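You operate a simulated robot arm through the tools that you are given. There is no shell and no other tool. Be economical: measure what you need, move in short steps, check, and stop when the job is done.

Carry out the task below with a simulated two-armed robot. There is one attempt and no reset: what you move stays moved.

Task
Hold the white bowl on the top of table 3 steady with one hand, lift the blue cube out of it with the other and set it down on the top of table 3.

It is judged by the outcome, as a careful person would: the job done as asked, and still so three seconds after it is handed in. It fails if anything else is knocked over, pushed out of place, dropped, spilled or broken.

Robot
Two 7-joint arms with two-finger parallel grippers on one trunk, on a base that drives. Base frame: it is fixed to the floor where the robot stands at the start and does not move with it; the origin is under the middle of the robot, x ahead of it, y to its left, z up; the surface under the hand at the start is at about z = 0.76. Units: m, degrees, N and s.
The left shoulder is at the start at [0.163, 0.171, 1.108], the right one opposite. With the tool pointing down near the work surface each hand reaches from about 0.46 to 0.94 m from the robot's upright axis, wherever it stands, measured 20 degrees to its own side. Places, roughly: blue cube (3x3x3 cm) [0.8, 0.2, 0.8]; top of table 3 [1.1, 1.1, 0.8]. Payload 4.4 kg a hand.
Tool frame (each hand has its own): the origin (TCP) lies between the finger pads and is the grasp point; the fingertips stand 0.023 m ahead of it; z points along the fingers, y is the line along which they close. The gripper opens to 0.094 m. The fingers are 0.038 m wide and 0.01 m thick; the gripper's body (0.054 by 0.096 m) begins 0.039 m behind the TCP.
Orientation is that of the tool frame in the base frame, as a unit quaternion [x, y, z, w]. With the fingers straight down and closing along the base's y, the tool's x points along the base's -x, its y along +y and its z along -z.

Tools
- The arms move only by the tool servo_tool. It takes "left_series", "right_series" or both (then of equal length, played together; a hand with none holds still); each is a list of rows, each an object (a shift or turn left out is 0, a gripper value left out holds the last) with "rotation": the turn, a rotation vector about the base's x, y, z in degrees, a list of three; "linear": the shift along the base's x, y, z in m, a list of three; "jaw": the opening, from 0 (shut) to 1 (fully open). In form: [{"rotation": [rx, ry, rz], "linear": [tx, ty, tz], "jaw": jaw}, ...]. A call has 1 to 10 rows; each row is the pose to reach, as a shift and turn from the pose commanded when the call began. Rows are played at 5 a second. More than 0.05 m and 8.6 degrees between two rows, or a gripper value outside its range, and nothing of the call is played. Where a pose cannot be reached the arm comes as near as it can. A force on the tool above 40 N (or 10 N above the force at the start of the call, whichever is more), or a blocked arm, ends the call early, and 0.2 s more pass. Each finger travels about 0.072 m/s and halts on what it meets, pressing with about 33 N; the grip force reading is that of the motor and also rises with nothing between the fingers. The clock runs only during rows and for 0.2 s after the last one: add rows that repeat a pose to give the fingers time. The reply holds the time, the measured pose of the TCP, the force on the tool along the base axes, the opening and the grip force, in the units named above and with some noise, with the torque about the TCP (base axes, N m) and any sound that the robot's microphone picked up, and new pictures: "views" is both (left out), scene, wrist or none (wrist: the cameras of the hands that moved).
- Cameras (640 x 400 px; columns grow to the right, rows downward): "scene" is now at [0.2805, 0.0281, 1.2339]; the picture's right is [0.44, -0.90, 0.00], its down [-0.55, -0.27, -0.79] and it looks along [0.71, 0.35, -0.62] (base axes); focal length 242 px, centre (320, 200). "left" rides on the left gripper at [0.086, -0.016, -0.074] in its tool frame; the picture's right is [0.18, 0.98, 0.00], its down [-0.58, 0.11, -0.81] and it looks along [-0.79, 0.15, 0.59] (tool axes); focal length 243 px, centre (320, 200). "right" rides on the right gripper at [0.086, 0.016, -0.075] in its tool frame; the picture's right is [-0.18, 0.98, 0.00], its down [-0.58, -0.11, -0.81] and it looks along [-0.79, -0.15, 0.59] (tool axes); focal length 243 px, centre (320, 200). There is no depth. A picture from a camera that has moved, and an enlarged one, comes with that camera's place and axes in the base frame and with its lens. The place of the scene camera against the robot may be out by one fixed shift of up to 0.018 m in any direction.
- move_column(by): slides the trunk up (or, below 0, down) by that many m; the arms and the scene camera ride with it, the base frame stays. It gives what a move gives, with no picture.
- steer(legs): drives the robot by 1 to 6 legs, each [ahead, left, turn to the left] in m, m and degrees, along the robot's own axes; the way and the turn of a leg run together, so that a leg with both is an arc; at most 1.5 m and 180 degrees a leg. The arms and the cameras ride along, it lands a little off, and it stops where it bumps. It gives what a move gives, and a new picture of the scene camera.
- aim_head(pan, tilt): turns the head with the scene camera to pan (to the left, within 80 degrees either way) and tilt (down, from -29 to 69), counted from straight ahead of the robot. It gives what a move gives, and a new picture of the scene camera.
- close_up(camera, box): a new picture of the part [left, top, right, bottom] of that camera's present view, enlarged. No time passes.
- job_done(): hands the job in; it is judged then, once.

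Work in short steps. Places have to be worked out from the pictures, the camera data and where the tool is seen: move nearer, look again, correct. Check each grasp and each placing, and mend what went wrong. You have 120 turns and 260 pictures in all, those below and enlarged ones among them. Open the grippers and draw the arms clear of the work before you hand the job in, unless the task says otherwise; then end with one line.

The tools are called after "Request:" by a JSON object that holds its "method" and its "body". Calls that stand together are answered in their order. servo_tool: Moves the arms, as the interface text tells. Its arguments: {"type":"object","properties":{"left_series":{"type":"array","items":{"type":"object","properties":{"rotation":{"type":"array","items":{"type":"number"}},"linear":{"type":"array","items":{"type":"number"}},"jaw":{"type":"number"}}}},"right_series":{"type":"array","items":{"type":"object","properties":{"rotation":{"type":"array","items":{"type":"number"}},"linear":{"type":"array","items":{"type":"number"}},"jaw":{"type":"number"}}}},"views":{"type":"string","enum":["both","scene","wrist","none"]}},"required":[]} The other tools are called the same way: move_column (by) slides the trunk up or down; steer (legs) drives the base; aim_head (pan, tilt) turns the head that bears the scene camera; close_up (camera, box) takes an enlarged picture of a part of a camera's view; job_done () hands the job in.

At the start:

```text
time_s: 0.0
left_tcp_pos: [0.395, 0.4157, 1.0188]
left_orientation: [0.0, 1.0, 0.0, 0.001]
left_force: [-0.2, 0.1, 0.2]
left_moment: [0.02, -0.02, 0.01]
left_grip_width: 0.0941
left_grip_force: 0.1
right_tcp_pos: [0.5305, -0.004, 1.0399]
right_orientation: [0.0, 1.0, -0.001, -0.001]
right_force: [-0.2, 0.9, 0.0]
right_moment: [0.02, 0.02, -0.03]
right_grip_width: 0.0941
right_grip_force: 0.1
trunk travel left (down, up): [-0.125, 0.263]
robot x, y, heading: [0.0007, 0.0039, 0.2]
head pan, tilt: [26.3, 38.0]
```

scene: 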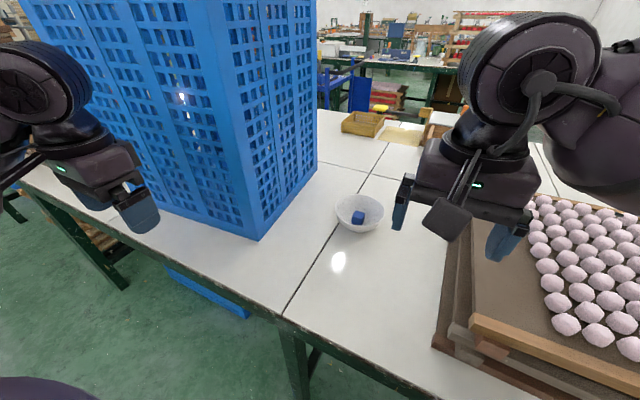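
right: 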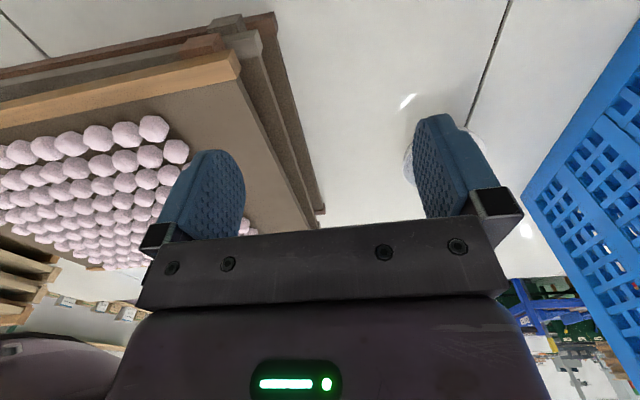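
left: 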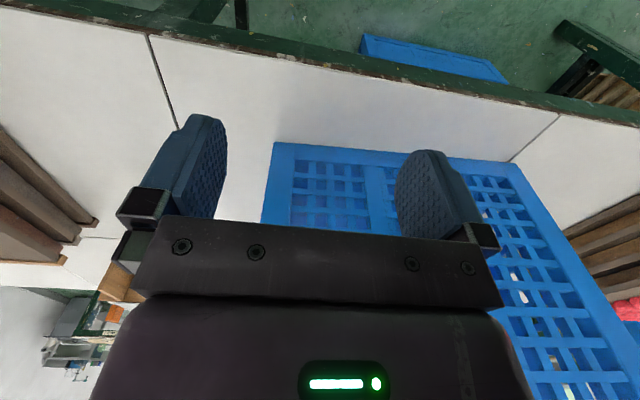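

The bowl seems to stand near (0.80, 0.16), with the crates to its left and the tray to its right. I take enlarged views to measure it.

Request:
{"method": "close_up", "body": {"camera": "scene", "box": [310, 175, 410, 245]}}

Request:
{"method": "close_up", "body": {"camera": "scene", "box": [220, 90, 480, 260]}}

```text
5.71 times, centred on (360, 210) of scene
camera zoom: at [0.2805, 0.0281, 1.2339], right [0.44, -0.9, 0.0], down [-0.55, -0.27, -0.79], along [0.71, 0.35, -0.62], focal length 1385 px, centre (91, 143)
```

zoom: 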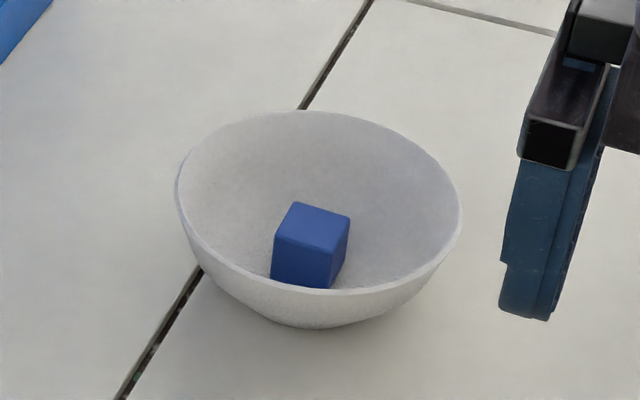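

```text
2.35 times, centred on (350, 175) of scene
camera zoom: at [0.2805, 0.0281, 1.2339], right [0.44, -0.9, 0.0], down [-0.55, -0.27, -0.79], along [0.71, 0.35, -0.62], focal length 570 px, centre (249, 259)
```

zoom: 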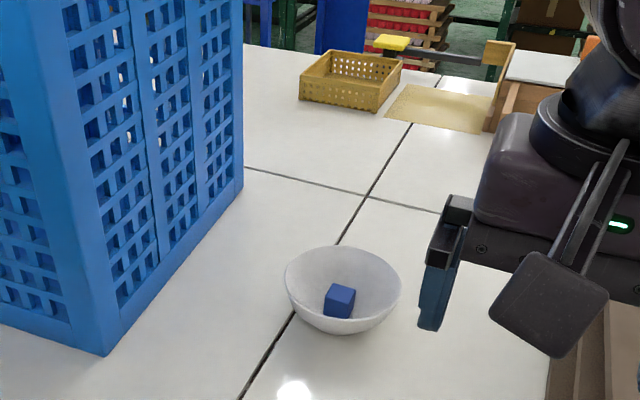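

The bowl's rim centre works out at about (0.77, 0.15, 0.815), radius 0.066, with the cube in the middle and its edges along x and y. The left hand will grip the near-left rim on the diagonal, leaning outward. The right hand will close along x, leaning right. I start by turning both hands up high.

Request:
{"method": "servo_tool", "body": {"left_series": [{"linear": [0, -0.02, 0], "rotation": [0, 0, 5]}, {"linear": [0, -0.04, 0], "rotation": [0, 0, 10]}, {"linear": [0, -0.06, 0], "rotation": [0, 0, 15]}, {"linear": [0, -0.08, 0], "rotation": [0, 0, 20]}, {"linear": [0, -0.1, 0], "rotation": [0, 0, 25]}, {"linear": [0, -0.12, 0], "rotation": [0, 0, 30]}, {"linear": [0, -0.14, 0], "rotation": [0, 0, 35]}, {"linear": [0, -0.15, 0], "rotation": [0, 0, 40]}, {"linear": [0, -0.16, 0], "rotation": [0, 0, 45]}, {"linear": [0, -0.16, 0], "rotation": [0, 0, 45]}], "right_series": [{"rotation": [0, 0, 8.5]}, {"rotation": [0, 0, 17]}, {"rotation": [0, 0, 25.5]}, {"rotation": [0, 0, 34]}, {"rotation": [0, 0, 42.5]}, {"rotation": [0, 0, 51]}, {"rotation": [0, 0, 59.5]}, {"rotation": [0, 0, 68]}, {"rotation": [0, 0, 76.5]}, {"rotation": [0, 0, 85]}], "views": "both"}}

```text
time_s: 2.2
left_tcp_pos: [0.4267, 0.265, 1.0325]
left_orientation: [-0.383, 0.924, 0.0, 0.0]
left_force: [0.5, -0.1, 0.8]
left_moment: [0.01, 0.0, -0.01]
left_grip_width: 0.0939
left_grip_force: 0.1
left hand out of reach, approached as far as the arm can: row 2, 3, 4, 5, 6, 7, 8, 9, 10
right_tcp_pos: [0.5294, -0.004, 1.0409]
right_orientation: [-0.677, 0.736, -0.001, 0.0]
right_force: [0.4, 0.9, 0.8]
right_moment: [-0.02, 0.03, 0.01]
right_grip_width: 0.0942
right_grip_force: 0.1
trunk travel left (down, up): [-0.125, 0.263]
robot x, y, heading: [-0.0006, -0.0016, -0.1]
head pan, tilt: [26.3, 38.0]
camera scene: at [0.2798, 0.0285, 1.2342], right [0.44, -0.9, 0.0], down [-0.55, -0.27, -0.79], along [0.71, 0.35, -0.61], focal length 242 px, centre (320, 200)
camera right: at [0.5061, -0.0882, 1.116], right [-0.96, 0.27, 0.0], down [0.16, 0.57, 0.81], along [0.22, 0.78, -0.59], focal length 243 px, centre (320, 200)
camera left: at [0.3776, 0.1929, 1.1082], right [-0.83, 0.56, 0.0], down [0.33, 0.49, 0.81], along [0.46, 0.67, -0.59], focal length 243 px, centre (320, 200)
```

scene: 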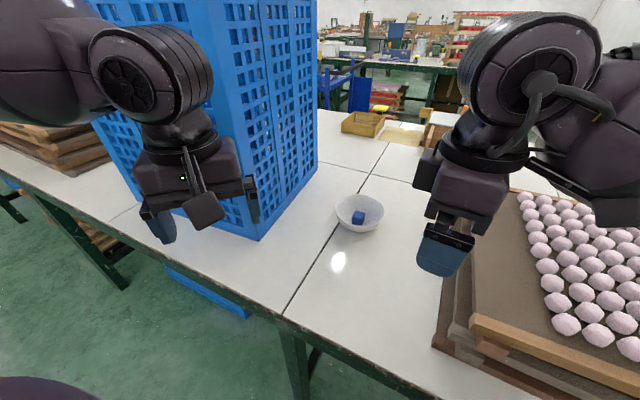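
right: 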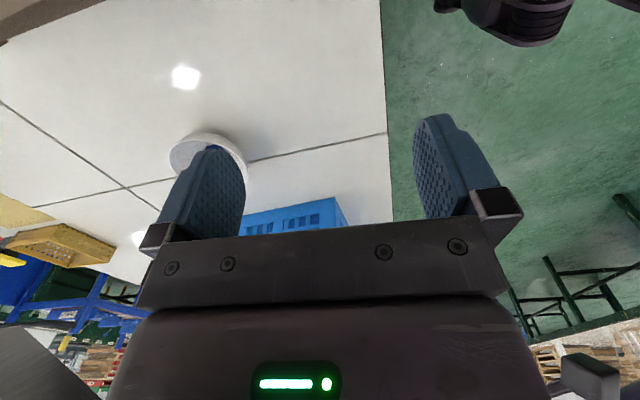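
left: 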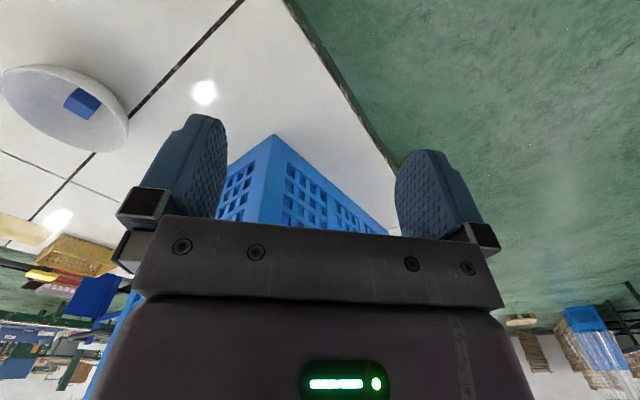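

The left arm was only at its inner reach limit. I bring it forward while leaning it outward; the left camera also puts the bowl near (0.766, 0.158).

Request:
{"method": "servo_tool", "body": {"left_series": [{"linear": [0.03, 0, 0], "rotation": [-2.5, -2.5, 0]}, {"linear": [0.06, 0, 0], "rotation": [-5, -5, 0]}, {"linear": [0.09, 0, 0], "rotation": [-7.5, -7.5, 0]}, {"linear": [0.12, 0, 0], "rotation": [-10, -10, 0]}, {"linear": [0.15, 0, 0], "rotation": [-12.5, -12.5, 0]}, {"linear": [0.18, 0, 0], "rotation": [-15, -15, 0]}, {"linear": [0.2, 0, -0.01], "rotation": [-17.5, -17.5, 0]}, {"linear": [0.22, 0, -0.02], "rotation": [-20, -20, 0]}, {"linear": [0.24, 0, -0.03], "rotation": [-22.5, -22.5, 0]}, {"linear": [0.24, 0, -0.03], "rotation": [-24.7, -24.7, 0]}], "views": "both"}}

```text
time_s: 4.6
left_tcp_pos: [0.6453, 0.2419, 1.0396]
left_orientation: [-0.341, 0.883, -0.294, 0.137]
left_force: [0.6, 0.7, 0.7]
left_moment: [-0.03, 0.03, -0.02]
left_grip_width: 0.0941
left_grip_force: 0.0
right_tcp_pos: [0.5085, -0.0112, 1.0513]
right_orientation: [-0.677, 0.736, -0.005, 0.01]
right_force: [-0.6, -0.8, 0.3]
right_moment: [0.07, 0.01, -0.01]
right_grip_width: 0.0941
right_grip_force: 0.1
trunk travel left (down, up): [-0.125, 0.263]
robot x, y, heading: [-0.003, -0.0057, 0.3]
head pan, tilt: [26.3, 38.0]
stopped in row 10 (left hand): the arm was blocked; the commanded pose is now the measured one
camera scene: at [0.256, 0.0186, 1.2401], right [0.45, -0.9, 0.0], down [-0.54, -0.27, -0.8], along [0.72, 0.36, -0.6], focal length 242 px, centre (320, 200)
camera left: at [0.5589, 0.2047, 1.1041], right [-0.65, 0.46, -0.61], down [0.01, 0.8, 0.6], along [0.76, 0.38, -0.53], focal length 243 px, centre (320, 200)
```

scene: 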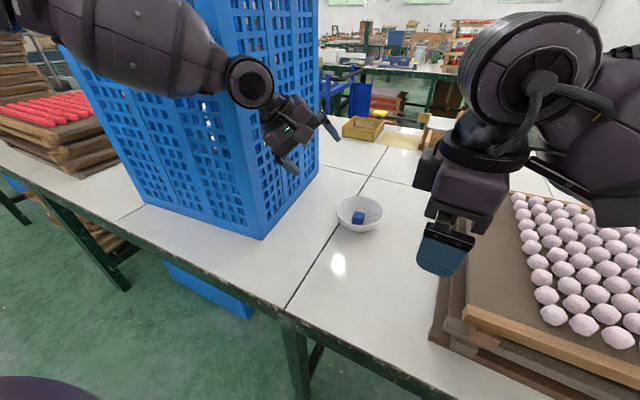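
left: 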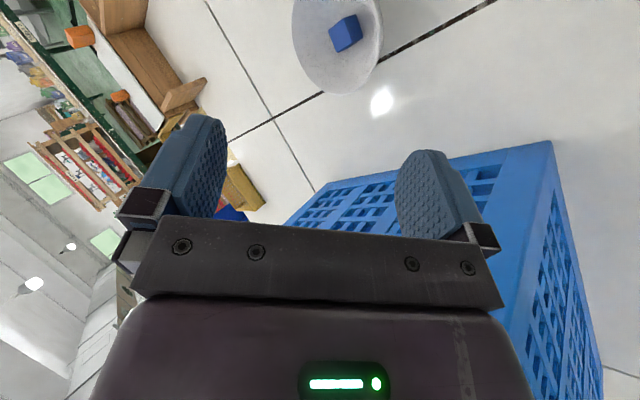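

The left elbow or wrist ran into the crate stack. I back off the way I came, then reposition the base further right and turned left so the left arm stays clear of the crates.

Request:
{"method": "servo_tool", "body": {"left_series": [{"linear": [-0.025, 0, 0], "rotation": [2.5, 2.5, 0]}, {"linear": [-0.05, 0, 0], "rotation": [5, 5, 0]}, {"linear": [-0.08, -0.01, 0], "rotation": [7.5, 7.5, 0]}, {"linear": [-0.11, -0.02, 0], "rotation": [10, 10, 0]}, {"linear": [-0.14, -0.02, 0], "rotation": [12.5, 12.5, 0]}, {"linear": [-0.17, -0.02, 0], "rotation": [15, 15, 0]}, {"linear": [-0.17, -0.02, 0], "rotation": [15, 15, 0]}], "views": "scene"}}

```text
time_s: 6.2
left_tcp_pos: [0.4974, 0.2328, 1.0127]
left_orientation: [-0.369, 0.92, -0.121, 0.049]
left_force: [0.5, 0.4, -0.6]
left_moment: [0.02, -0.01, 0.01]
left_grip_width: 0.0942
left_grip_force: 0.0
right_tcp_pos: [0.5278, -0.0046, 1.0405]
right_orientation: [-0.675, 0.738, 0.001, 0.0]
right_force: [0.1, -0.2, -0.1]
right_moment: [0.0, 0.03, -0.02]
right_grip_width: 0.0937
right_grip_force: 0.1
trunk travel left (down, up): [-0.125, 0.263]
robot x, y, heading: [0.0035, -0.0028, 0.0]
head pan, tilt: [26.3, 38.0]
camera scene: at [0.28, 0.0273, 1.2337], right [0.44, -0.9, 0.0], down [-0.55, -0.27, -0.79], along [0.71, 0.35, -0.62], focal length 242 px, centre (320, 200)
```

scene: 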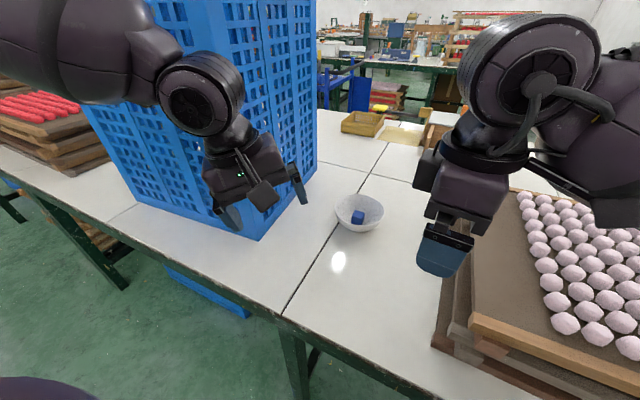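

The crate stack is still where it was and the robot is upright again. I look to the right to see that the way is free before driving.

Request:
{"method": "aim_head", "body": {"pan": -50, "tilt": 45}}

```text
time_s: 7.7
left_tcp_pos: [0.497, 0.2323, 1.013]
left_orientation: [-0.367, 0.921, -0.121, 0.051]
left_force: [-0.2, 0.0, -0.4]
left_moment: [0.0, 0.03, 0.02]
left_grip_width: 0.0942
left_grip_force: 0.1
right_tcp_pos: [0.5292, -0.0048, 1.0421]
right_orientation: [-0.676, 0.737, 0.0, 0.001]
right_force: [1.1, 0.7, -0.5]
right_moment: [0.0, 0.0, 0.0]
right_grip_width: 0.0939
right_grip_force: 0.0
trunk travel left (down, up): [-0.125, 0.263]
robot x, y, heading: [-0.0002, -0.0017, 0.0]
head pan, tilt: [-50.0, 45.0]
camera scene: at [0.2545, -0.0732, 1.2236], right [-0.77, -0.64, 0.0], down [-0.45, 0.54, -0.71], along [0.45, -0.54, -0.71], focal length 242 px, centre (320, 200)
```

scene: 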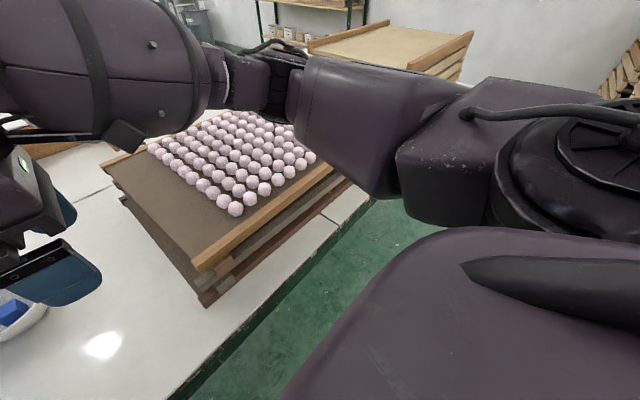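

The floor to the right is free and the arms ride well above the tray. I drive 0.3 m right, turn 28° left, then edge 0.1 m toward the table.

Request:
{"method": "steer", "body": {"legs": [[0, -0.3, 0], [0, 0, 28], [0.088, -0.047, 0]]}}

Request:
{"method": "aim_head", "body": {"pan": 8, "tilt": 42}}

```text
time_s: 13.0
left_tcp_pos: [0.4238, 0.1468, 1.0144]
left_orientation: [-0.584, 0.801, -0.105, 0.079]
left_force: [0.2, -0.1, 0.0]
left_moment: [-0.02, -0.03, -0.03]
left_grip_width: 0.0942
left_grip_force: 0.2
right_tcp_pos: [0.5664, -0.0466, 1.0408]
right_orientation: [0.837, -0.547, -0.001, 0.001]
right_force: [-0.1, -0.1, 0.2]
right_moment: [0.03, 0.01, 0.03]
right_grip_width: 0.094
right_grip_force: 0.0
trunk travel left (down, up): [-0.125, 0.263]
robot x, y, heading: [0.0987, -0.2964, 28.6]
head pan, tilt: [-50.0, 45.0]
camera scene: at [0.353, -0.239, 1.2236], right [-0.37, -0.93, 0.0], down [-0.66, 0.26, -0.71], along [0.66, -0.26, -0.71], focal length 242 px, centre (320, 200)
```

scene: 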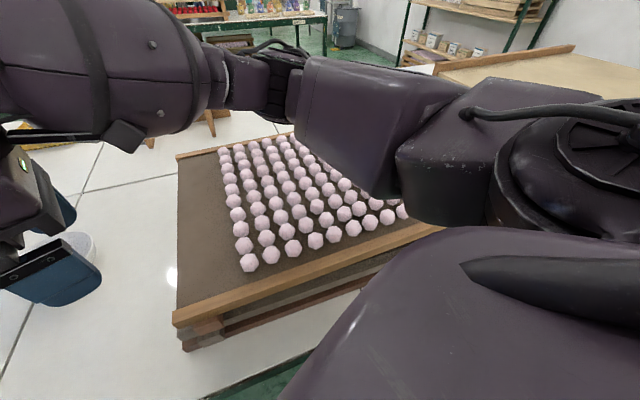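

```text
time_s: 14.3
left_tcp_pos: [0.4239, 0.147, 1.0141]
left_orientation: [-0.583, 0.802, -0.105, 0.079]
left_force: [0.2, 0.0, 0.8]
left_moment: [-0.03, 0.01, -0.01]
left_grip_width: 0.0944
left_grip_force: 0.1
right_tcp_pos: [0.5661, -0.0458, 1.04]
right_orientation: [0.837, -0.547, 0.0, 0.0]
right_force: [-0.3, 0.4, 0.0]
right_moment: [0.03, 0.01, -0.03]
right_grip_width: 0.0943
right_grip_force: 0.1
trunk travel left (down, up): [-0.125, 0.263]
robot x, y, heading: [0.0968, -0.2968, 28.5]
head pan, tilt: [8.0, 42.0]
camera scene: at [0.3439, -0.1594, 1.2279], right [0.59, -0.8, 0.0], down [-0.54, -0.4, -0.74], along [0.6, 0.44, -0.67], focal length 242 px, centre (320, 200)
```

scene: 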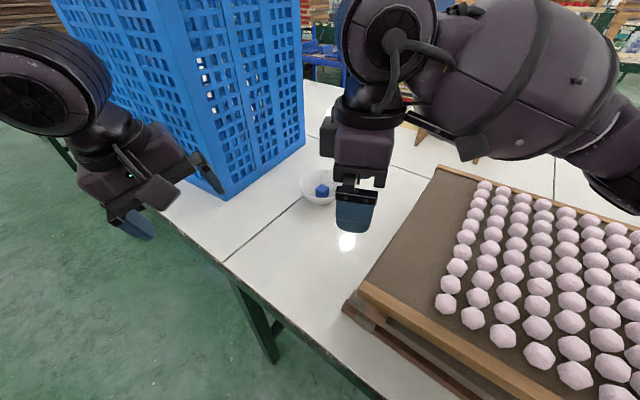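

The base now stands at (0.10, -0.30) facing 28.5° left, and the left arm is clear of the crates. I turn both hands back to the planned yaw and bring the left one forward.

Request:
{"method": "servo_tool", "body": {"left_series": [{"linear": [0.025, 0.013, 0], "rotation": [0, 0, -4.7]}, {"linear": [0.05, 0.026, 0], "rotation": [0, 0, -9.5]}, {"linear": [0.075, 0.04, 0], "rotation": [0, 0, -14.2]}, {"linear": [0.1, 0.052, 0], "rotation": [0, 0, -19]}, {"linear": [0.125, 0.066, 0], "rotation": [0, 0, -23.7]}, {"linear": [0.15, 0.08, 0], "rotation": [0, 0, -28.5]}, {"linear": [0.15, 0.08, 0], "rotation": [0, 0, -28.5]}], "right_series": [{"rotation": [0, 0, -4]}, {"rotation": [0, 0, -8]}, {"rotation": [0, 0, -12]}, {"rotation": [0, 0, -16]}, {"rotation": [0, 0, -20]}, {"rotation": [0, 0, -23.5]}, {"rotation": [0, 0, -23.5]}], "views": "scene"}}

```text
time_s: 15.9
left_tcp_pos: [0.5735, 0.2257, 1.0131]
left_orientation: [-0.367, 0.921, -0.121, 0.051]
left_force: [-0.8, 0.4, -0.4]
left_moment: [0.0, 0.01, 0.02]
left_grip_width: 0.0941
left_grip_force: 0.1
right_tcp_pos: [0.5658, -0.0461, 1.0405]
right_orientation: [0.707, -0.707, 0.0, 0.0]
right_force: [-0.7, 0.0, -0.2]
right_moment: [-0.02, -0.01, 0.02]
right_grip_width: 0.094
right_grip_force: 0.1
trunk travel left (down, up): [-0.125, 0.263]
robot x, y, heading: [0.0987, -0.2956, 28.6]
head pan, tilt: [8.0, 42.0]
camera scene: at [0.3433, -0.1595, 1.2282], right [0.6, -0.8, 0.0], down [-0.54, -0.4, -0.74], along [0.6, 0.44, -0.67], focal length 242 px, centre (320, 200)
```

scene: 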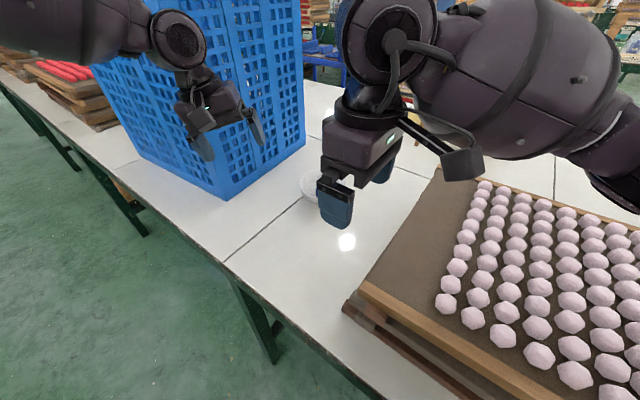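

The left forearm would pass close to the crate corner if it leaned along the diagonal. I'll grip the near side of the bowl instead, at azimuth about 160°, so the hand leans back toward the robot.

Request:
{"method": "servo_tool", "body": {"left_series": [{"linear": [0.005, -0.003, 0], "rotation": [0, 0, 6]}, {"linear": [0.01, -0.006, 0], "rotation": [0, 0, 12]}, {"linear": [0.015, -0.01, 0], "rotation": [0, 0, 18]}, {"linear": [0.02, -0.015, 0], "rotation": [0, 0, 25]}, {"linear": [0.02, -0.015, 0], "rotation": [0, 0, 25]}], "views": "none"}}

Request:
{"method": "servo_tool", "body": {"left_series": [{"linear": [0.01, 0, -0.01], "rotation": [-1.37, -3.76, 0]}, {"linear": [0.02, 0, -0.03], "rotation": [-2.74, -7.5, 0]}, {"linear": [0.025, 0, -0.05], "rotation": [-4.1, -11.3, 0]}, {"linear": [0.035, 0, -0.07], "rotation": [-5.5, -15, 0]}, {"linear": [0.04, 0, -0.09], "rotation": [-6.84, -18.8, 0]}, {"linear": [0.04, 0, -0.09], "rotation": [-6.84, -18.8, 0]}], "views": "both"}}

```text
time_s: 17.1
left_tcp_pos: [0.5935, 0.2105, 1.0126]
left_orientation: [-0.559, 0.819, -0.108, 0.074]
left_force: [-1.2, -0.2, 0.5]
left_moment: [-0.02, 0.02, -0.02]
left_grip_width: 0.0942
left_grip_force: 0.0
right_tcp_pos: [0.5656, -0.0458, 1.0402]
right_orientation: [0.708, -0.706, 0.0, 0.0]
right_force: [-0.5, -0.2, 0.1]
right_moment: [-0.01, -0.02, -0.01]
right_grip_width: 0.0942
right_grip_force: 0.1
trunk travel left (down, up): [-0.125, 0.263]
robot x, y, heading: [0.0977, -0.3005, 28.6]
head pan, tilt: [8.0, 42.0]
```

```text
time_s: 18.5
left_tcp_pos: [0.6345, 0.2112, 0.9248]
left_orientation: [-0.537, 0.788, -0.246, 0.175]
left_force: [-0.3, -0.1, 0.5]
left_moment: [-0.01, 0.04, 0.02]
left_grip_width: 0.094
left_grip_force: 0.0
right_tcp_pos: [0.5647, -0.0461, 1.0401]
right_orientation: [0.708, -0.706, 0.0, -0.001]
right_force: [0.1, -0.3, 0.6]
right_moment: [0.03, -0.03, 0.0]
right_grip_width: 0.0939
right_grip_force: 0.1
trunk travel left (down, up): [-0.125, 0.263]
robot x, y, heading: [0.0952, -0.295, 28.4]
head pan, tilt: [8.0, 42.0]
camera scene: at [0.3436, -0.1596, 1.2282], right [0.6, -0.8, 0.0], down [-0.54, -0.4, -0.74], along [0.6, 0.44, -0.67], focal length 242 px, centre (320, 200)
camera left: at [0.5755, 0.1418, 0.9939], right [-0.81, 0.13, -0.57], down [-0.31, 0.74, 0.6], along [0.49, 0.67, -0.56], focal length 243 px, centre (320, 200)
```

scene: 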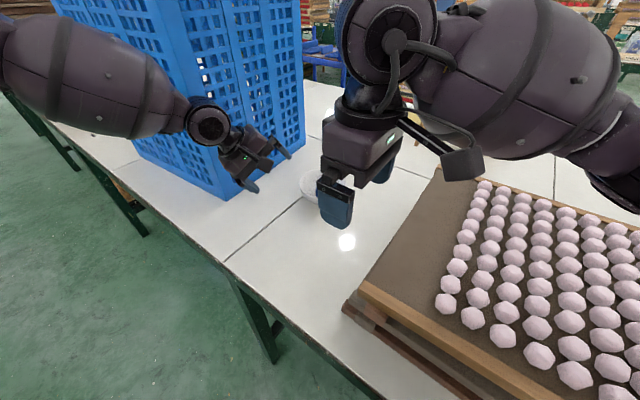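
left: 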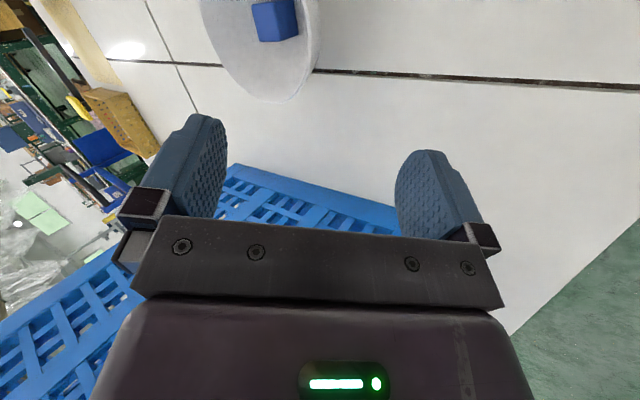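

The left hand is in its leaning pose with no contact. Its camera puts the bowl centre nearer (0.772, 0.163). I move the right hand aside to see the bowl and take the left hand halfway in, narrowing its opening.

Request:
{"method": "servo_tool", "body": {"left_series": [{"linear": [0.01, -0.003, -0.012], "jaw": 0.6}, {"linear": [0.02, -0.006, -0.025], "jaw": 0.6}, {"linear": [0.03, -0.01, -0.04], "jaw": 0.6}, {"linear": [0.03, -0.01, -0.04], "jaw": 0.6}], "right_series": [{"linear": [0, -0.03, 0]}, {"linear": [0, -0.06, 0]}, {"linear": [0, -0.09, 0]}, {"linear": [0, -0.1, 0]}], "views": "both"}}

Request:
{"method": "close_up", "body": {"camera": "scene", "box": [230, 110, 390, 210]}}

```text
time_s: 19.5
left_tcp_pos: [0.6504, 0.2056, 0.8899]
left_orientation: [-0.538, 0.787, -0.245, 0.175]
left_force: [0.3, 0.1, -0.5]
left_moment: [0.01, 0.04, 0.0]
left_grip_width: 0.0565
left_grip_force: 0.0
left hand out of reach, approached as far as the arm can: row 3, 4
right_tcp_pos: [0.5659, -0.1467, 1.0406]
right_orientation: [-0.707, 0.707, -0.001, 0.0]
right_force: [0.1, -0.8, 0.6]
right_moment: [-0.01, -0.03, 0.0]
right_grip_width: 0.0943
right_grip_force: 0.0
trunk travel left (down, up): [-0.125, 0.263]
robot x, y, heading: [0.0991, -0.2961, 28.7]
head pan, tilt: [8.0, 42.0]
camera scene: at [0.3439, -0.1591, 1.2279], right [0.6, -0.8, 0.0], down [-0.54, -0.4, -0.74], along [0.6, 0.44, -0.67], focal length 242 px, centre (320, 200)
camera right: at [0.5502, -0.2328, 1.1152], right [-0.98, 0.18, 0.0], down [0.11, 0.58, 0.81], along [0.15, 0.79, -0.59], focal length 243 px, centre (320, 200)
camera left: at [0.593, 0.1354, 0.9601], right [-0.81, 0.13, -0.57], down [-0.31, 0.74, 0.6], along [0.49, 0.67, -0.56], focal length 243 px, centre (320, 200)
```

scene: 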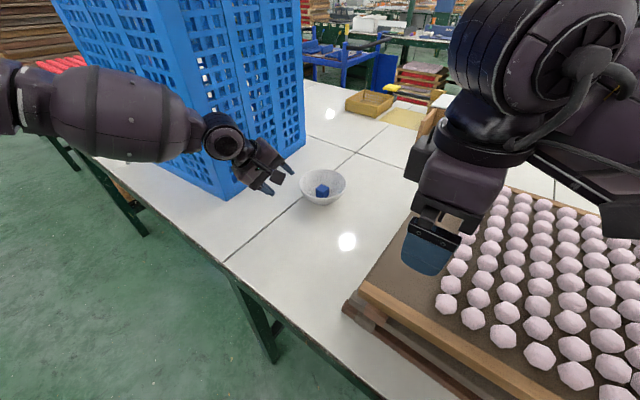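
right: 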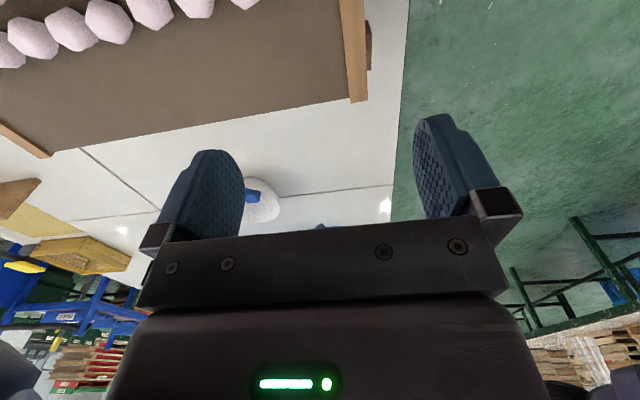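
left: 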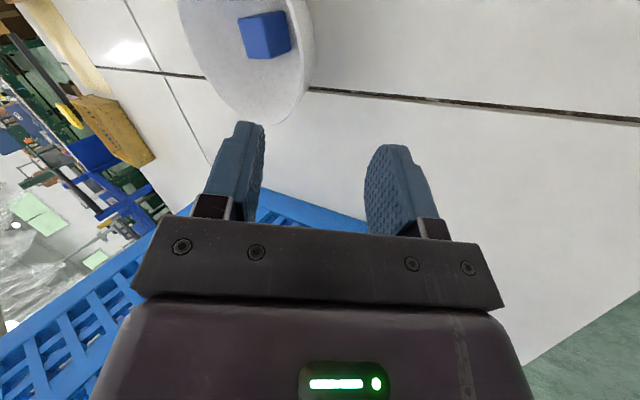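

```text
4.00 times, centred on (310, 160) of scene
camera zoom: at [0.3439, -0.1591, 1.2279], right [0.6, -0.8, 0.0], down [-0.54, -0.4, -0.74], along [0.6, 0.44, -0.67], focal length 969 px, centre (360, 360)
```

zoom: 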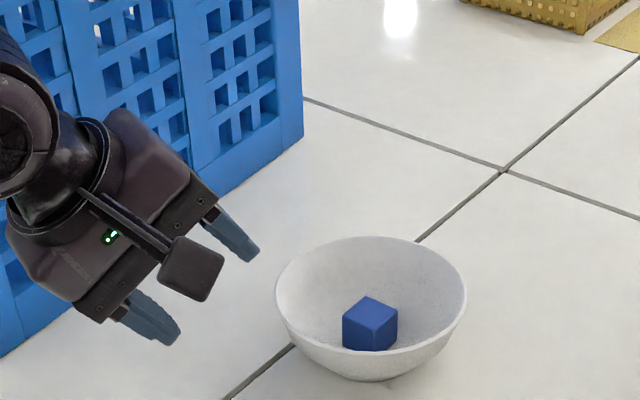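

The left arm hits a joint limit at this height, so I lower the trunk by 0.1 m. First I raise both hands by the same amount so they keep their heights.

Request:
{"method": "servo_tool", "body": {"left_series": [{"linear": [-0.01, 0.003, 0.03]}, {"linear": [-0.02, 0.006, 0.06]}, {"linear": [-0.03, 0.008, 0.09]}, {"linear": [-0.03, 0.008, 0.12]}, {"linear": [-0.03, 0.008, 0.12]}], "right_series": [{"linear": [0, 0, 0.03]}, {"linear": [0, 0, 0.06]}, {"linear": [0, 0, 0.09]}, {"linear": [0, 0, 0.1]}, {"linear": [0, 0, 0.1]}], "views": "none"}}

Request:
{"method": "move_column", "body": {"by": -0.1}}

```text
time_s: 20.7
left_tcp_pos: [0.6226, 0.2165, 1.0095]
left_orientation: [-0.538, 0.788, -0.245, 0.174]
left_force: [-1.2, -0.4, -1.4]
left_moment: [-0.02, 0.03, 0.0]
left_grip_width: 0.0564
left_grip_force: 0.0
right_tcp_pos: [0.5671, -0.1474, 1.1412]
right_orientation: [0.708, -0.707, 0.0, 0.002]
right_force: [-0.6, -1.0, -0.1]
right_moment: [-0.01, 0.0, 0.01]
right_grip_width: 0.0939
right_grip_force: 0.0
trunk travel left (down, up): [-0.125, 0.263]
robot x, y, heading: [0.1011, -0.2983, 28.6]
head pan, tilt: [8.0, 42.0]
```

```text
time_s: 22.0
left_tcp_pos: [0.6215, 0.2125, 0.912]
left_orientation: [-0.536, 0.788, -0.246, 0.176]
left_force: [0.5, 0.0, 0.4]
left_moment: [0.05, 0.01, 0.02]
left_grip_width: 0.0563
left_grip_force: 0.0
right_tcp_pos: [0.5636, -0.1476, 1.042]
right_orientation: [0.708, -0.707, 0.0, -0.001]
right_force: [-1.1, 1.4, 0.7]
right_moment: [0.0, -0.03, -0.02]
right_grip_width: 0.094
right_grip_force: 0.1
trunk travel left (down, up): [-0.025, 0.363]
robot x, y, heading: [0.0992, -0.2969, 28.7]
head pan, tilt: [8.0, 42.0]
```

Trunk lowered. I bring the left hand to a point 5 cm back from the rim, along its own axis.

Request:
{"method": "servo_tool", "body": {"left_series": [{"linear": [0.02, -0.005, -0.016]}, {"linear": [0.04, -0.009, -0.032]}, {"linear": [0.0595, -0.0135, -0.048]}, {"linear": [0.0595, -0.0135, -0.048]}], "views": "both"}}

Request:
{"method": "close_up", "body": {"camera": "scene", "box": [250, 90, 410, 190]}}

```text
time_s: 23.0
left_tcp_pos: [0.6815, 0.1989, 0.8629]
left_orientation: [-0.537, 0.788, -0.245, 0.174]
left_force: [0.4, -0.4, 0.1]
left_moment: [-0.03, 0.01, -0.03]
left_grip_width: 0.0563
left_grip_force: 0.0
right_tcp_pos: [0.5649, -0.1452, 1.0414]
right_orientation: [0.708, -0.707, -0.001, 0.0]
right_force: [0.1, 0.0, -0.2]
right_moment: [0.03, -0.01, 0.01]
right_grip_width: 0.0938
right_grip_force: 0.0
trunk travel left (down, up): [-0.025, 0.363]
robot x, y, heading: [0.098, -0.2958, 28.9]
head pan, tilt: [8.0, 42.0]
camera scene: at [0.4214, -0.117, 1.1034], right [0.6, -0.8, 0.0], down [-0.54, -0.4, -0.74], along [0.6, 0.44, -0.67], focal length 242 px, centre (320, 200)
camera left: at [0.6235, 0.1297, 0.9327], right [-0.81, 0.13, -0.57], down [-0.31, 0.74, 0.6], along [0.49, 0.67, -0.56], focal length 243 px, centre (320, 200)
```

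scene: 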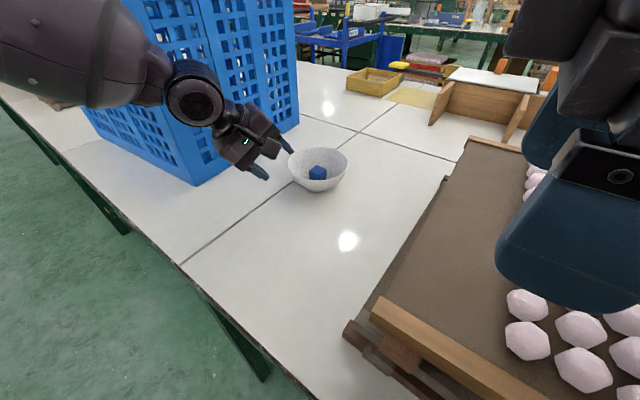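
left: 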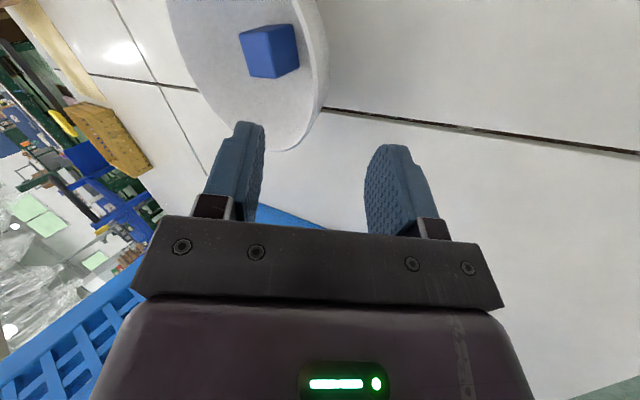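

```text
4.00 times, centred on (330, 140) of scene
camera zoom: at [0.4214, -0.117, 1.1034], right [0.6, -0.8, 0.0], down [-0.54, -0.4, -0.74], along [0.6, 0.44, -0.67], focal length 969 px, centre (280, 440)
```

zoom: 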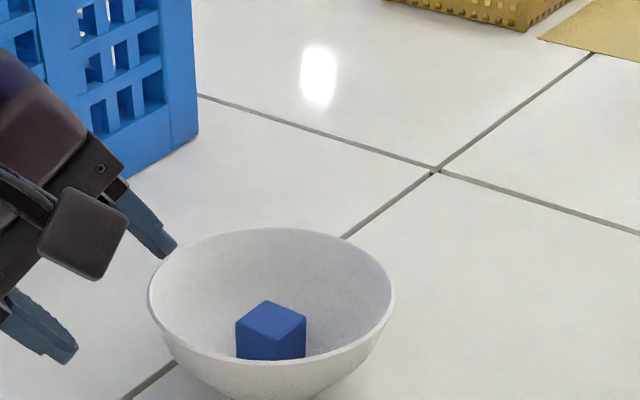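

The rim lies between the two fingers' lines, and the refined bowl centre is about (0.776, 0.160). I advance half of what is left and look again.

Request:
{"method": "servo_tool", "body": {"left_series": [{"linear": [0.005, -0.004, -0.008]}, {"linear": [0.012, -0.008, -0.02]}, {"linear": [0.012, -0.008, -0.02]}], "views": "wrist"}}

Request:
{"method": "close_up", "body": {"camera": "scene", "box": [250, 110, 370, 200]}}

```text
time_s: 23.8
left_tcp_pos: [0.6926, 0.1926, 0.8432]
left_orientation: [-0.536, 0.788, -0.246, 0.175]
left_force: [0.3, -0.8, -0.3]
left_moment: [0.0, 0.03, -0.01]
left_grip_width: 0.0562
left_grip_force: 0.0
right_tcp_pos: [0.5652, -0.1481, 1.0409]
right_orientation: [0.708, -0.706, 0.0, 0.0]
right_force: [0.2, -0.1, 0.1]
right_moment: [0.03, -0.01, 0.03]
right_grip_width: 0.094
right_grip_force: 0.0
trunk travel left (down, up): [-0.025, 0.363]
robot x, y, heading: [0.0991, -0.2974, 29.0]
head pan, tilt: [8.0, 42.0]
camera left: at [0.6342, 0.1218, 0.9128], right [-0.81, 0.13, -0.57], down [-0.31, 0.74, 0.6], along [0.49, 0.67, -0.56], focal length 243 px, centre (320, 200)
```

left: 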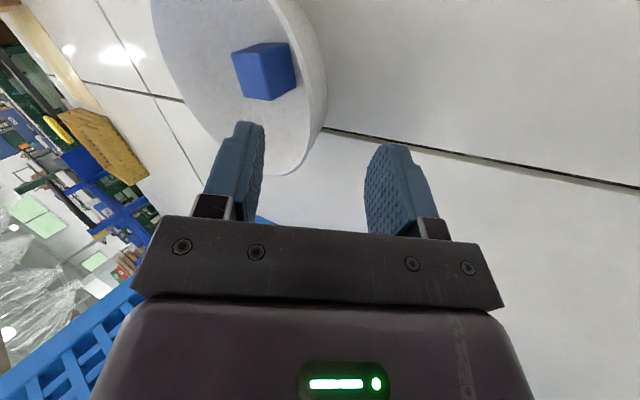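

```text
4.44 times, centred on (310, 155) of scene
camera zoom: at [0.4215, -0.1171, 1.1033], right [0.6, -0.8, 0.0], down [-0.54, -0.4, -0.74], along [0.6, 0.44, -0.67], focal length 1077 px, centre (364, 400)
```

zoom: 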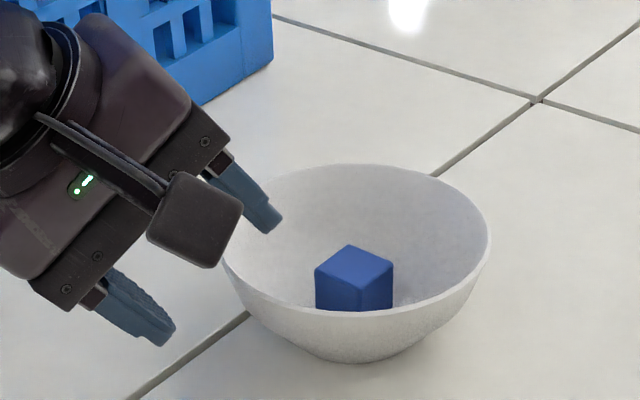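

The rim sits midway between the pads with the inner finger over the bowl's inside. I advance the last 2.4 cm along the tool axis.

Request:
{"method": "servo_tool", "body": {"left_series": [{"linear": [0.006, -0.003, -0.009]}, {"linear": [0.013, -0.006, -0.019]}, {"linear": [0.013, -0.006, -0.019]}], "views": "wrist"}}

Request:
{"method": "close_up", "body": {"camera": "scene", "box": [250, 110, 370, 200]}}

```text
time_s: 24.6
left_tcp_pos: [0.7063, 0.1868, 0.8241]
left_orientation: [-0.537, 0.788, -0.245, 0.175]
left_force: [0.6, -0.3, 0.2]
left_moment: [-0.01, -0.04, -0.01]
left_grip_width: 0.0563
left_grip_force: 0.0
right_tcp_pos: [0.5658, -0.1461, 1.0409]
right_orientation: [0.707, -0.707, 0.0, 0.001]
right_force: [0.2, 0.0, 0.5]
right_moment: [0.01, -0.02, 0.01]
right_grip_width: 0.094
right_grip_force: 0.0
trunk travel left (down, up): [-0.025, 0.363]
robot x, y, heading: [0.0936, -0.2973, 28.3]
head pan, tilt: [8.0, 42.0]
camera left: at [0.6483, 0.1159, 0.8935], right [-0.81, 0.13, -0.57], down [-0.31, 0.74, 0.6], along [0.49, 0.67, -0.56], focal length 243 px, centre (320, 200)
```

left: 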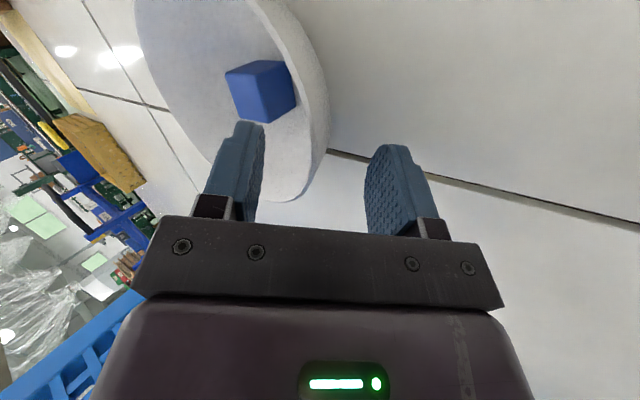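

```text
4.44 times, centred on (310, 155) of scene
camera zoom: at [0.4215, -0.117, 1.1033], right [0.6, -0.8, 0.0], down [-0.54, -0.4, -0.74], along [0.6, 0.44, -0.67], focal length 1077 px, centre (364, 400)
```

zoom: 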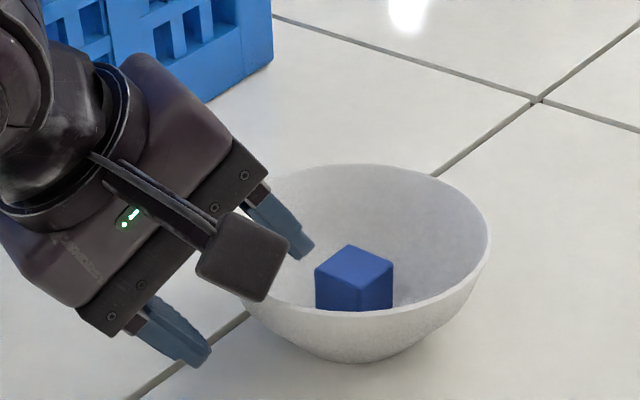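

The rim and wall sit between the pads. I close the left gripper on the wall.

Request:
{"method": "servo_tool", "body": {"left_series": [{"jaw": 0.4}, {"jaw": 0.25}, {"jaw": 0.12}, {"jaw": 0.0}, {"jaw": 0.0}, {"jaw": 0.0}], "views": "wrist"}}

Request:
{"method": "close_up", "body": {"camera": "scene", "box": [250, 110, 370, 200]}}

```text
time_s: 26.0
left_tcp_pos: [0.7062, 0.1863, 0.8233]
left_orientation: [-0.537, 0.788, -0.246, 0.174]
left_force: [0.2, 0.5, -1.8]
left_moment: [0.05, 0.17, 0.02]
left_grip_width: 0.0032
left_grip_force: 33.1
right_tcp_pos: [0.5661, -0.1454, 1.0402]
right_orientation: [0.708, -0.706, 0.001, 0.0]
right_force: [0.1, 0.0, -0.3]
right_moment: [-0.04, 0.03, -0.02]
right_grip_width: 0.0941
right_grip_force: 0.0
trunk travel left (down, up): [-0.025, 0.363]
robot x, y, heading: [0.0988, -0.2989, 28.6]
head pan, tilt: [8.0, 42.0]
camera left: at [0.6483, 0.116, 0.8929], right [-0.81, 0.13, -0.57], down [-0.31, 0.74, 0.6], along [0.49, 0.67, -0.56], focal length 243 px, centre (320, 200)
```

left: 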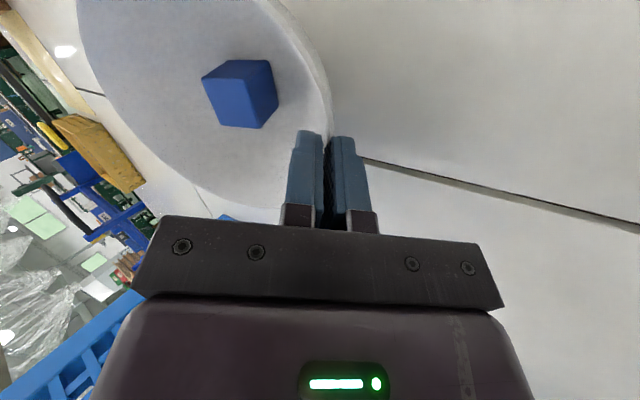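

```text
4.44 times, centred on (310, 155) of scene
camera zoom: at [0.4219, -0.1168, 1.103], right [0.6, -0.8, 0.0], down [-0.54, -0.4, -0.74], along [0.6, 0.44, -0.67], focal length 1077 px, centre (364, 400)
```

zoom: 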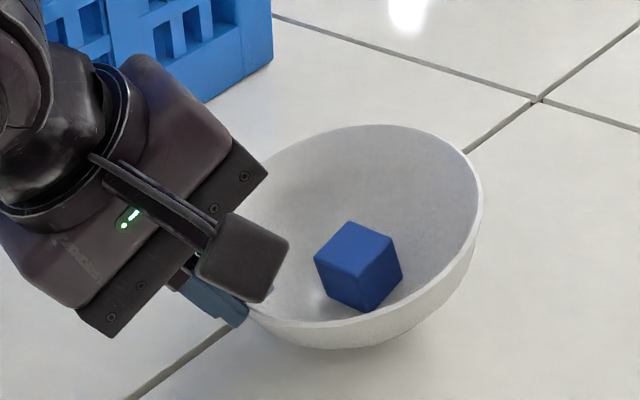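

The bowl is held, but closing tipped it: its far rim rose by roughly 12° to line up with my leaning fingers. I turn the hand upright again about the bowl's near base edge, in steps, watching that it settles flat.

Request:
{"method": "servo_tool", "body": {"left_series": [{"rotation": [0.7, 1.9, 0], "linear": [0.002, -0.0008, 0.0015]}, {"rotation": [1.4, 3.8, 0], "linear": [0.004, -0.0015, 0.003]}, {"rotation": [2.05, 5.6, 0], "linear": [0.006, -0.0022, 0.0047]}, {"rotation": [2.7, 7.5, 0], "linear": [0.0082, -0.003, 0.0063]}, {"rotation": [2.7, 7.5, 0], "linear": [0.0082, -0.003, 0.0063]}], "views": "wrist"}}

Request:
{"method": "close_up", "body": {"camera": "scene", "box": [250, 110, 370, 200]}}

```text
time_s: 27.2
left_tcp_pos: [0.7152, 0.1823, 0.8297]
left_orientation: [-0.548, 0.803, -0.192, 0.135]
left_force: [0.5, 0.2, -2.1]
left_moment: [0.04, 0.17, -0.04]
left_grip_width: 0.0032
left_grip_force: 33.1
right_tcp_pos: [0.5659, -0.1465, 1.0408]
right_orientation: [0.708, -0.706, 0.0, 0.0]
right_force: [-0.9, 0.1, 0.9]
right_moment: [-0.02, 0.04, 0.0]
right_grip_width: 0.0941
right_grip_force: 0.1
trunk travel left (down, up): [-0.025, 0.363]
robot x, y, heading: [0.0966, -0.2957, 28.7]
head pan, tilt: [8.0, 42.0]
camera left: at [0.6654, 0.1092, 0.9027], right [-0.88, 0.15, -0.45], down [-0.22, 0.71, 0.67], along [0.42, 0.69, -0.59], focal length 243 px, centre (320, 200)
```

left: 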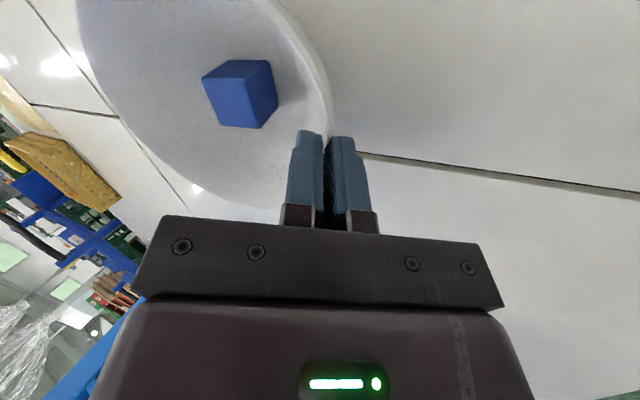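

```text
4.44 times, centred on (310, 155) of scene
camera zoom: at [0.4218, -0.1169, 1.1031], right [0.6, -0.8, 0.0], down [-0.54, -0.4, -0.74], along [0.6, 0.44, -0.67], focal length 1077 px, centre (364, 400)
```

zoom: 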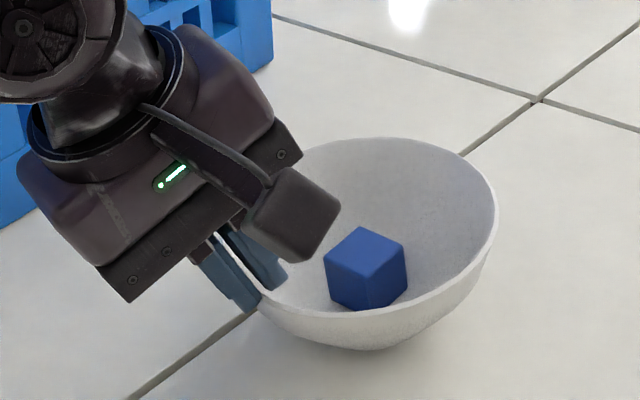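

Better, and about 7° of tip remains: the far rim is at row 137 and was at 165 when flat. I continue the same rotation.

Request:
{"method": "servo_tool", "body": {"left_series": [{"rotation": [0.7, 1.9, 0], "linear": [0.002, -0.0008, 0.001]}, {"rotation": [1.4, 3.8, 0], "linear": [0.004, -0.0015, 0.002]}, {"rotation": [2.05, 5.6, 0], "linear": [0.006, -0.0022, 0.003]}, {"rotation": [2.4, 6.6, 0], "linear": [0.007, -0.0026, 0.0035]}, {"rotation": [2.4, 6.6, 0], "linear": [0.007, -0.0026, 0.0035]}], "views": "none"}}

Request:
{"method": "close_up", "body": {"camera": "scene", "box": [250, 110, 370, 200]}}

```text
time_s: 28.4
left_tcp_pos: [0.7207, 0.1893, 0.8365]
left_orientation: [-0.554, 0.814, -0.143, 0.1]
left_force: [-0.3, 0.3, -2.4]
left_moment: [0.07, 0.13, 0.03]
left_grip_width: 0.0033
left_grip_force: 33.2
left hand out of reach, approached as far as the arm can: row 3, 4, 5
right_tcp_pos: [0.5656, -0.1461, 1.0407]
right_orientation: [0.708, -0.707, 0.0, 0.0]
right_force: [-0.5, 0.2, 0.4]
right_moment: [-0.04, -0.01, 0.01]
right_grip_width: 0.0939
right_grip_force: 0.1
trunk travel left (down, up): [-0.025, 0.363]
robot x, y, heading: [0.098, -0.2966, 28.4]
head pan, tilt: [8.0, 42.0]
```

```text
4.44 times, centred on (310, 155) of scene
camera zoom: at [0.4219, -0.1167, 1.103], right [0.6, -0.8, 0.0], down [-0.54, -0.4, -0.74], along [0.6, 0.44, -0.67], focal length 1077 px, centre (364, 400)
```

zoom: 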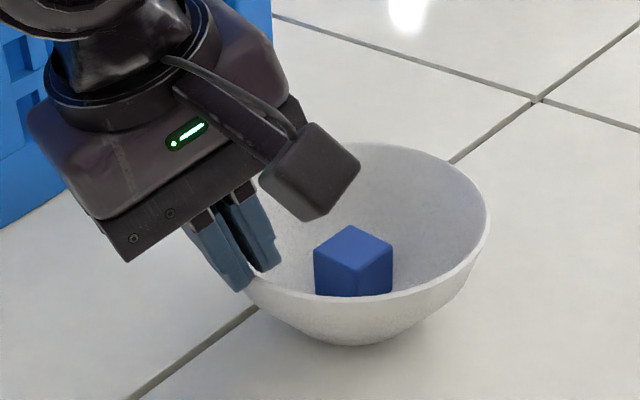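

The bowl is now level but hangs about 1 cm above the table, and the force shows I carry its weight. I lower the trunk 8 mm and check the force.

Request:
{"method": "move_column", "body": {"by": -0.008}}

Request:
{"method": "close_up", "body": {"camera": "scene", "box": [250, 110, 370, 200]}}

Request:
{"method": "close_up", "body": {"camera": "left", "box": [0, 0, 640, 400]}}

```text
time_s: 29.0
left_tcp_pos: [0.7204, 0.1895, 0.8288]
left_orientation: [-0.555, 0.813, -0.144, 0.101]
left_force: [0.7, 0.5, 5.6]
left_moment: [-0.04, -0.04, 0.01]
left_grip_width: 0.0031
left_grip_force: 32.7
right_tcp_pos: [0.5649, -0.146, 1.0322]
right_orientation: [0.708, -0.706, 0.0, 0.0]
right_force: [-0.3, 0.1, -0.3]
right_moment: [-0.01, 0.0, -0.01]
right_grip_width: 0.0938
right_grip_force: 0.1
trunk travel left (down, up): [-0.017, 0.371]
robot x, y, heading: [0.1008, -0.2967, 28.6]
head pan, tilt: [8.0, 42.0]
```

```text
4.44 times, centred on (310, 155) of scene
camera zoom: at [0.4258, -0.1147, 1.0941], right [0.6, -0.8, 0.0], down [-0.54, -0.4, -0.74], along [0.6, 0.44, -0.67], focal length 1077 px, centre (364, 400)
```

zoom: 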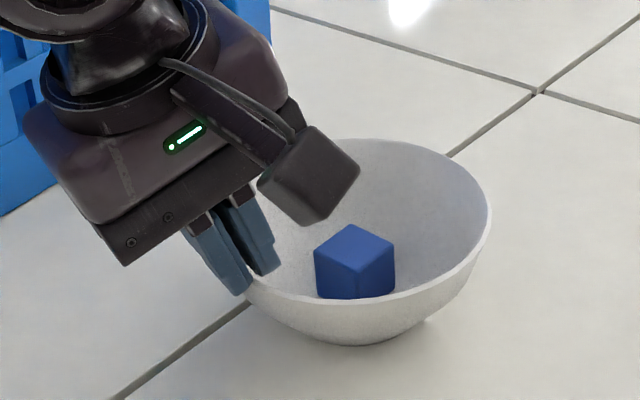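

```text
1.00 times, centred on (320, 200) of left (not enlarged: the box is as wide or as high as the picture)
camera zoom: at [0.6797, 0.1125, 0.9031], right [-0.93, 0.17, -0.34], down [-0.14, 0.68, 0.72], along [0.35, 0.72, -0.6], focal length 243 px, centre (320, 200)
```

zoom: 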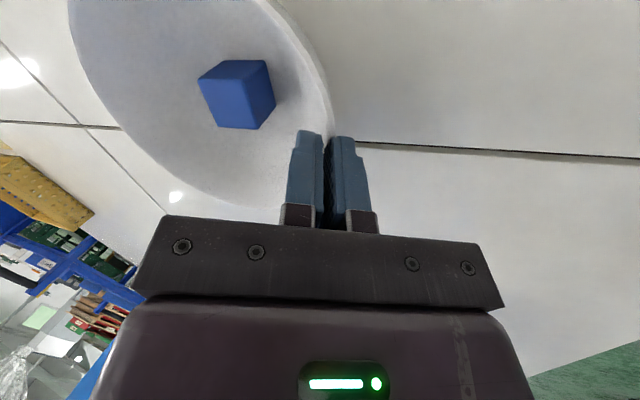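

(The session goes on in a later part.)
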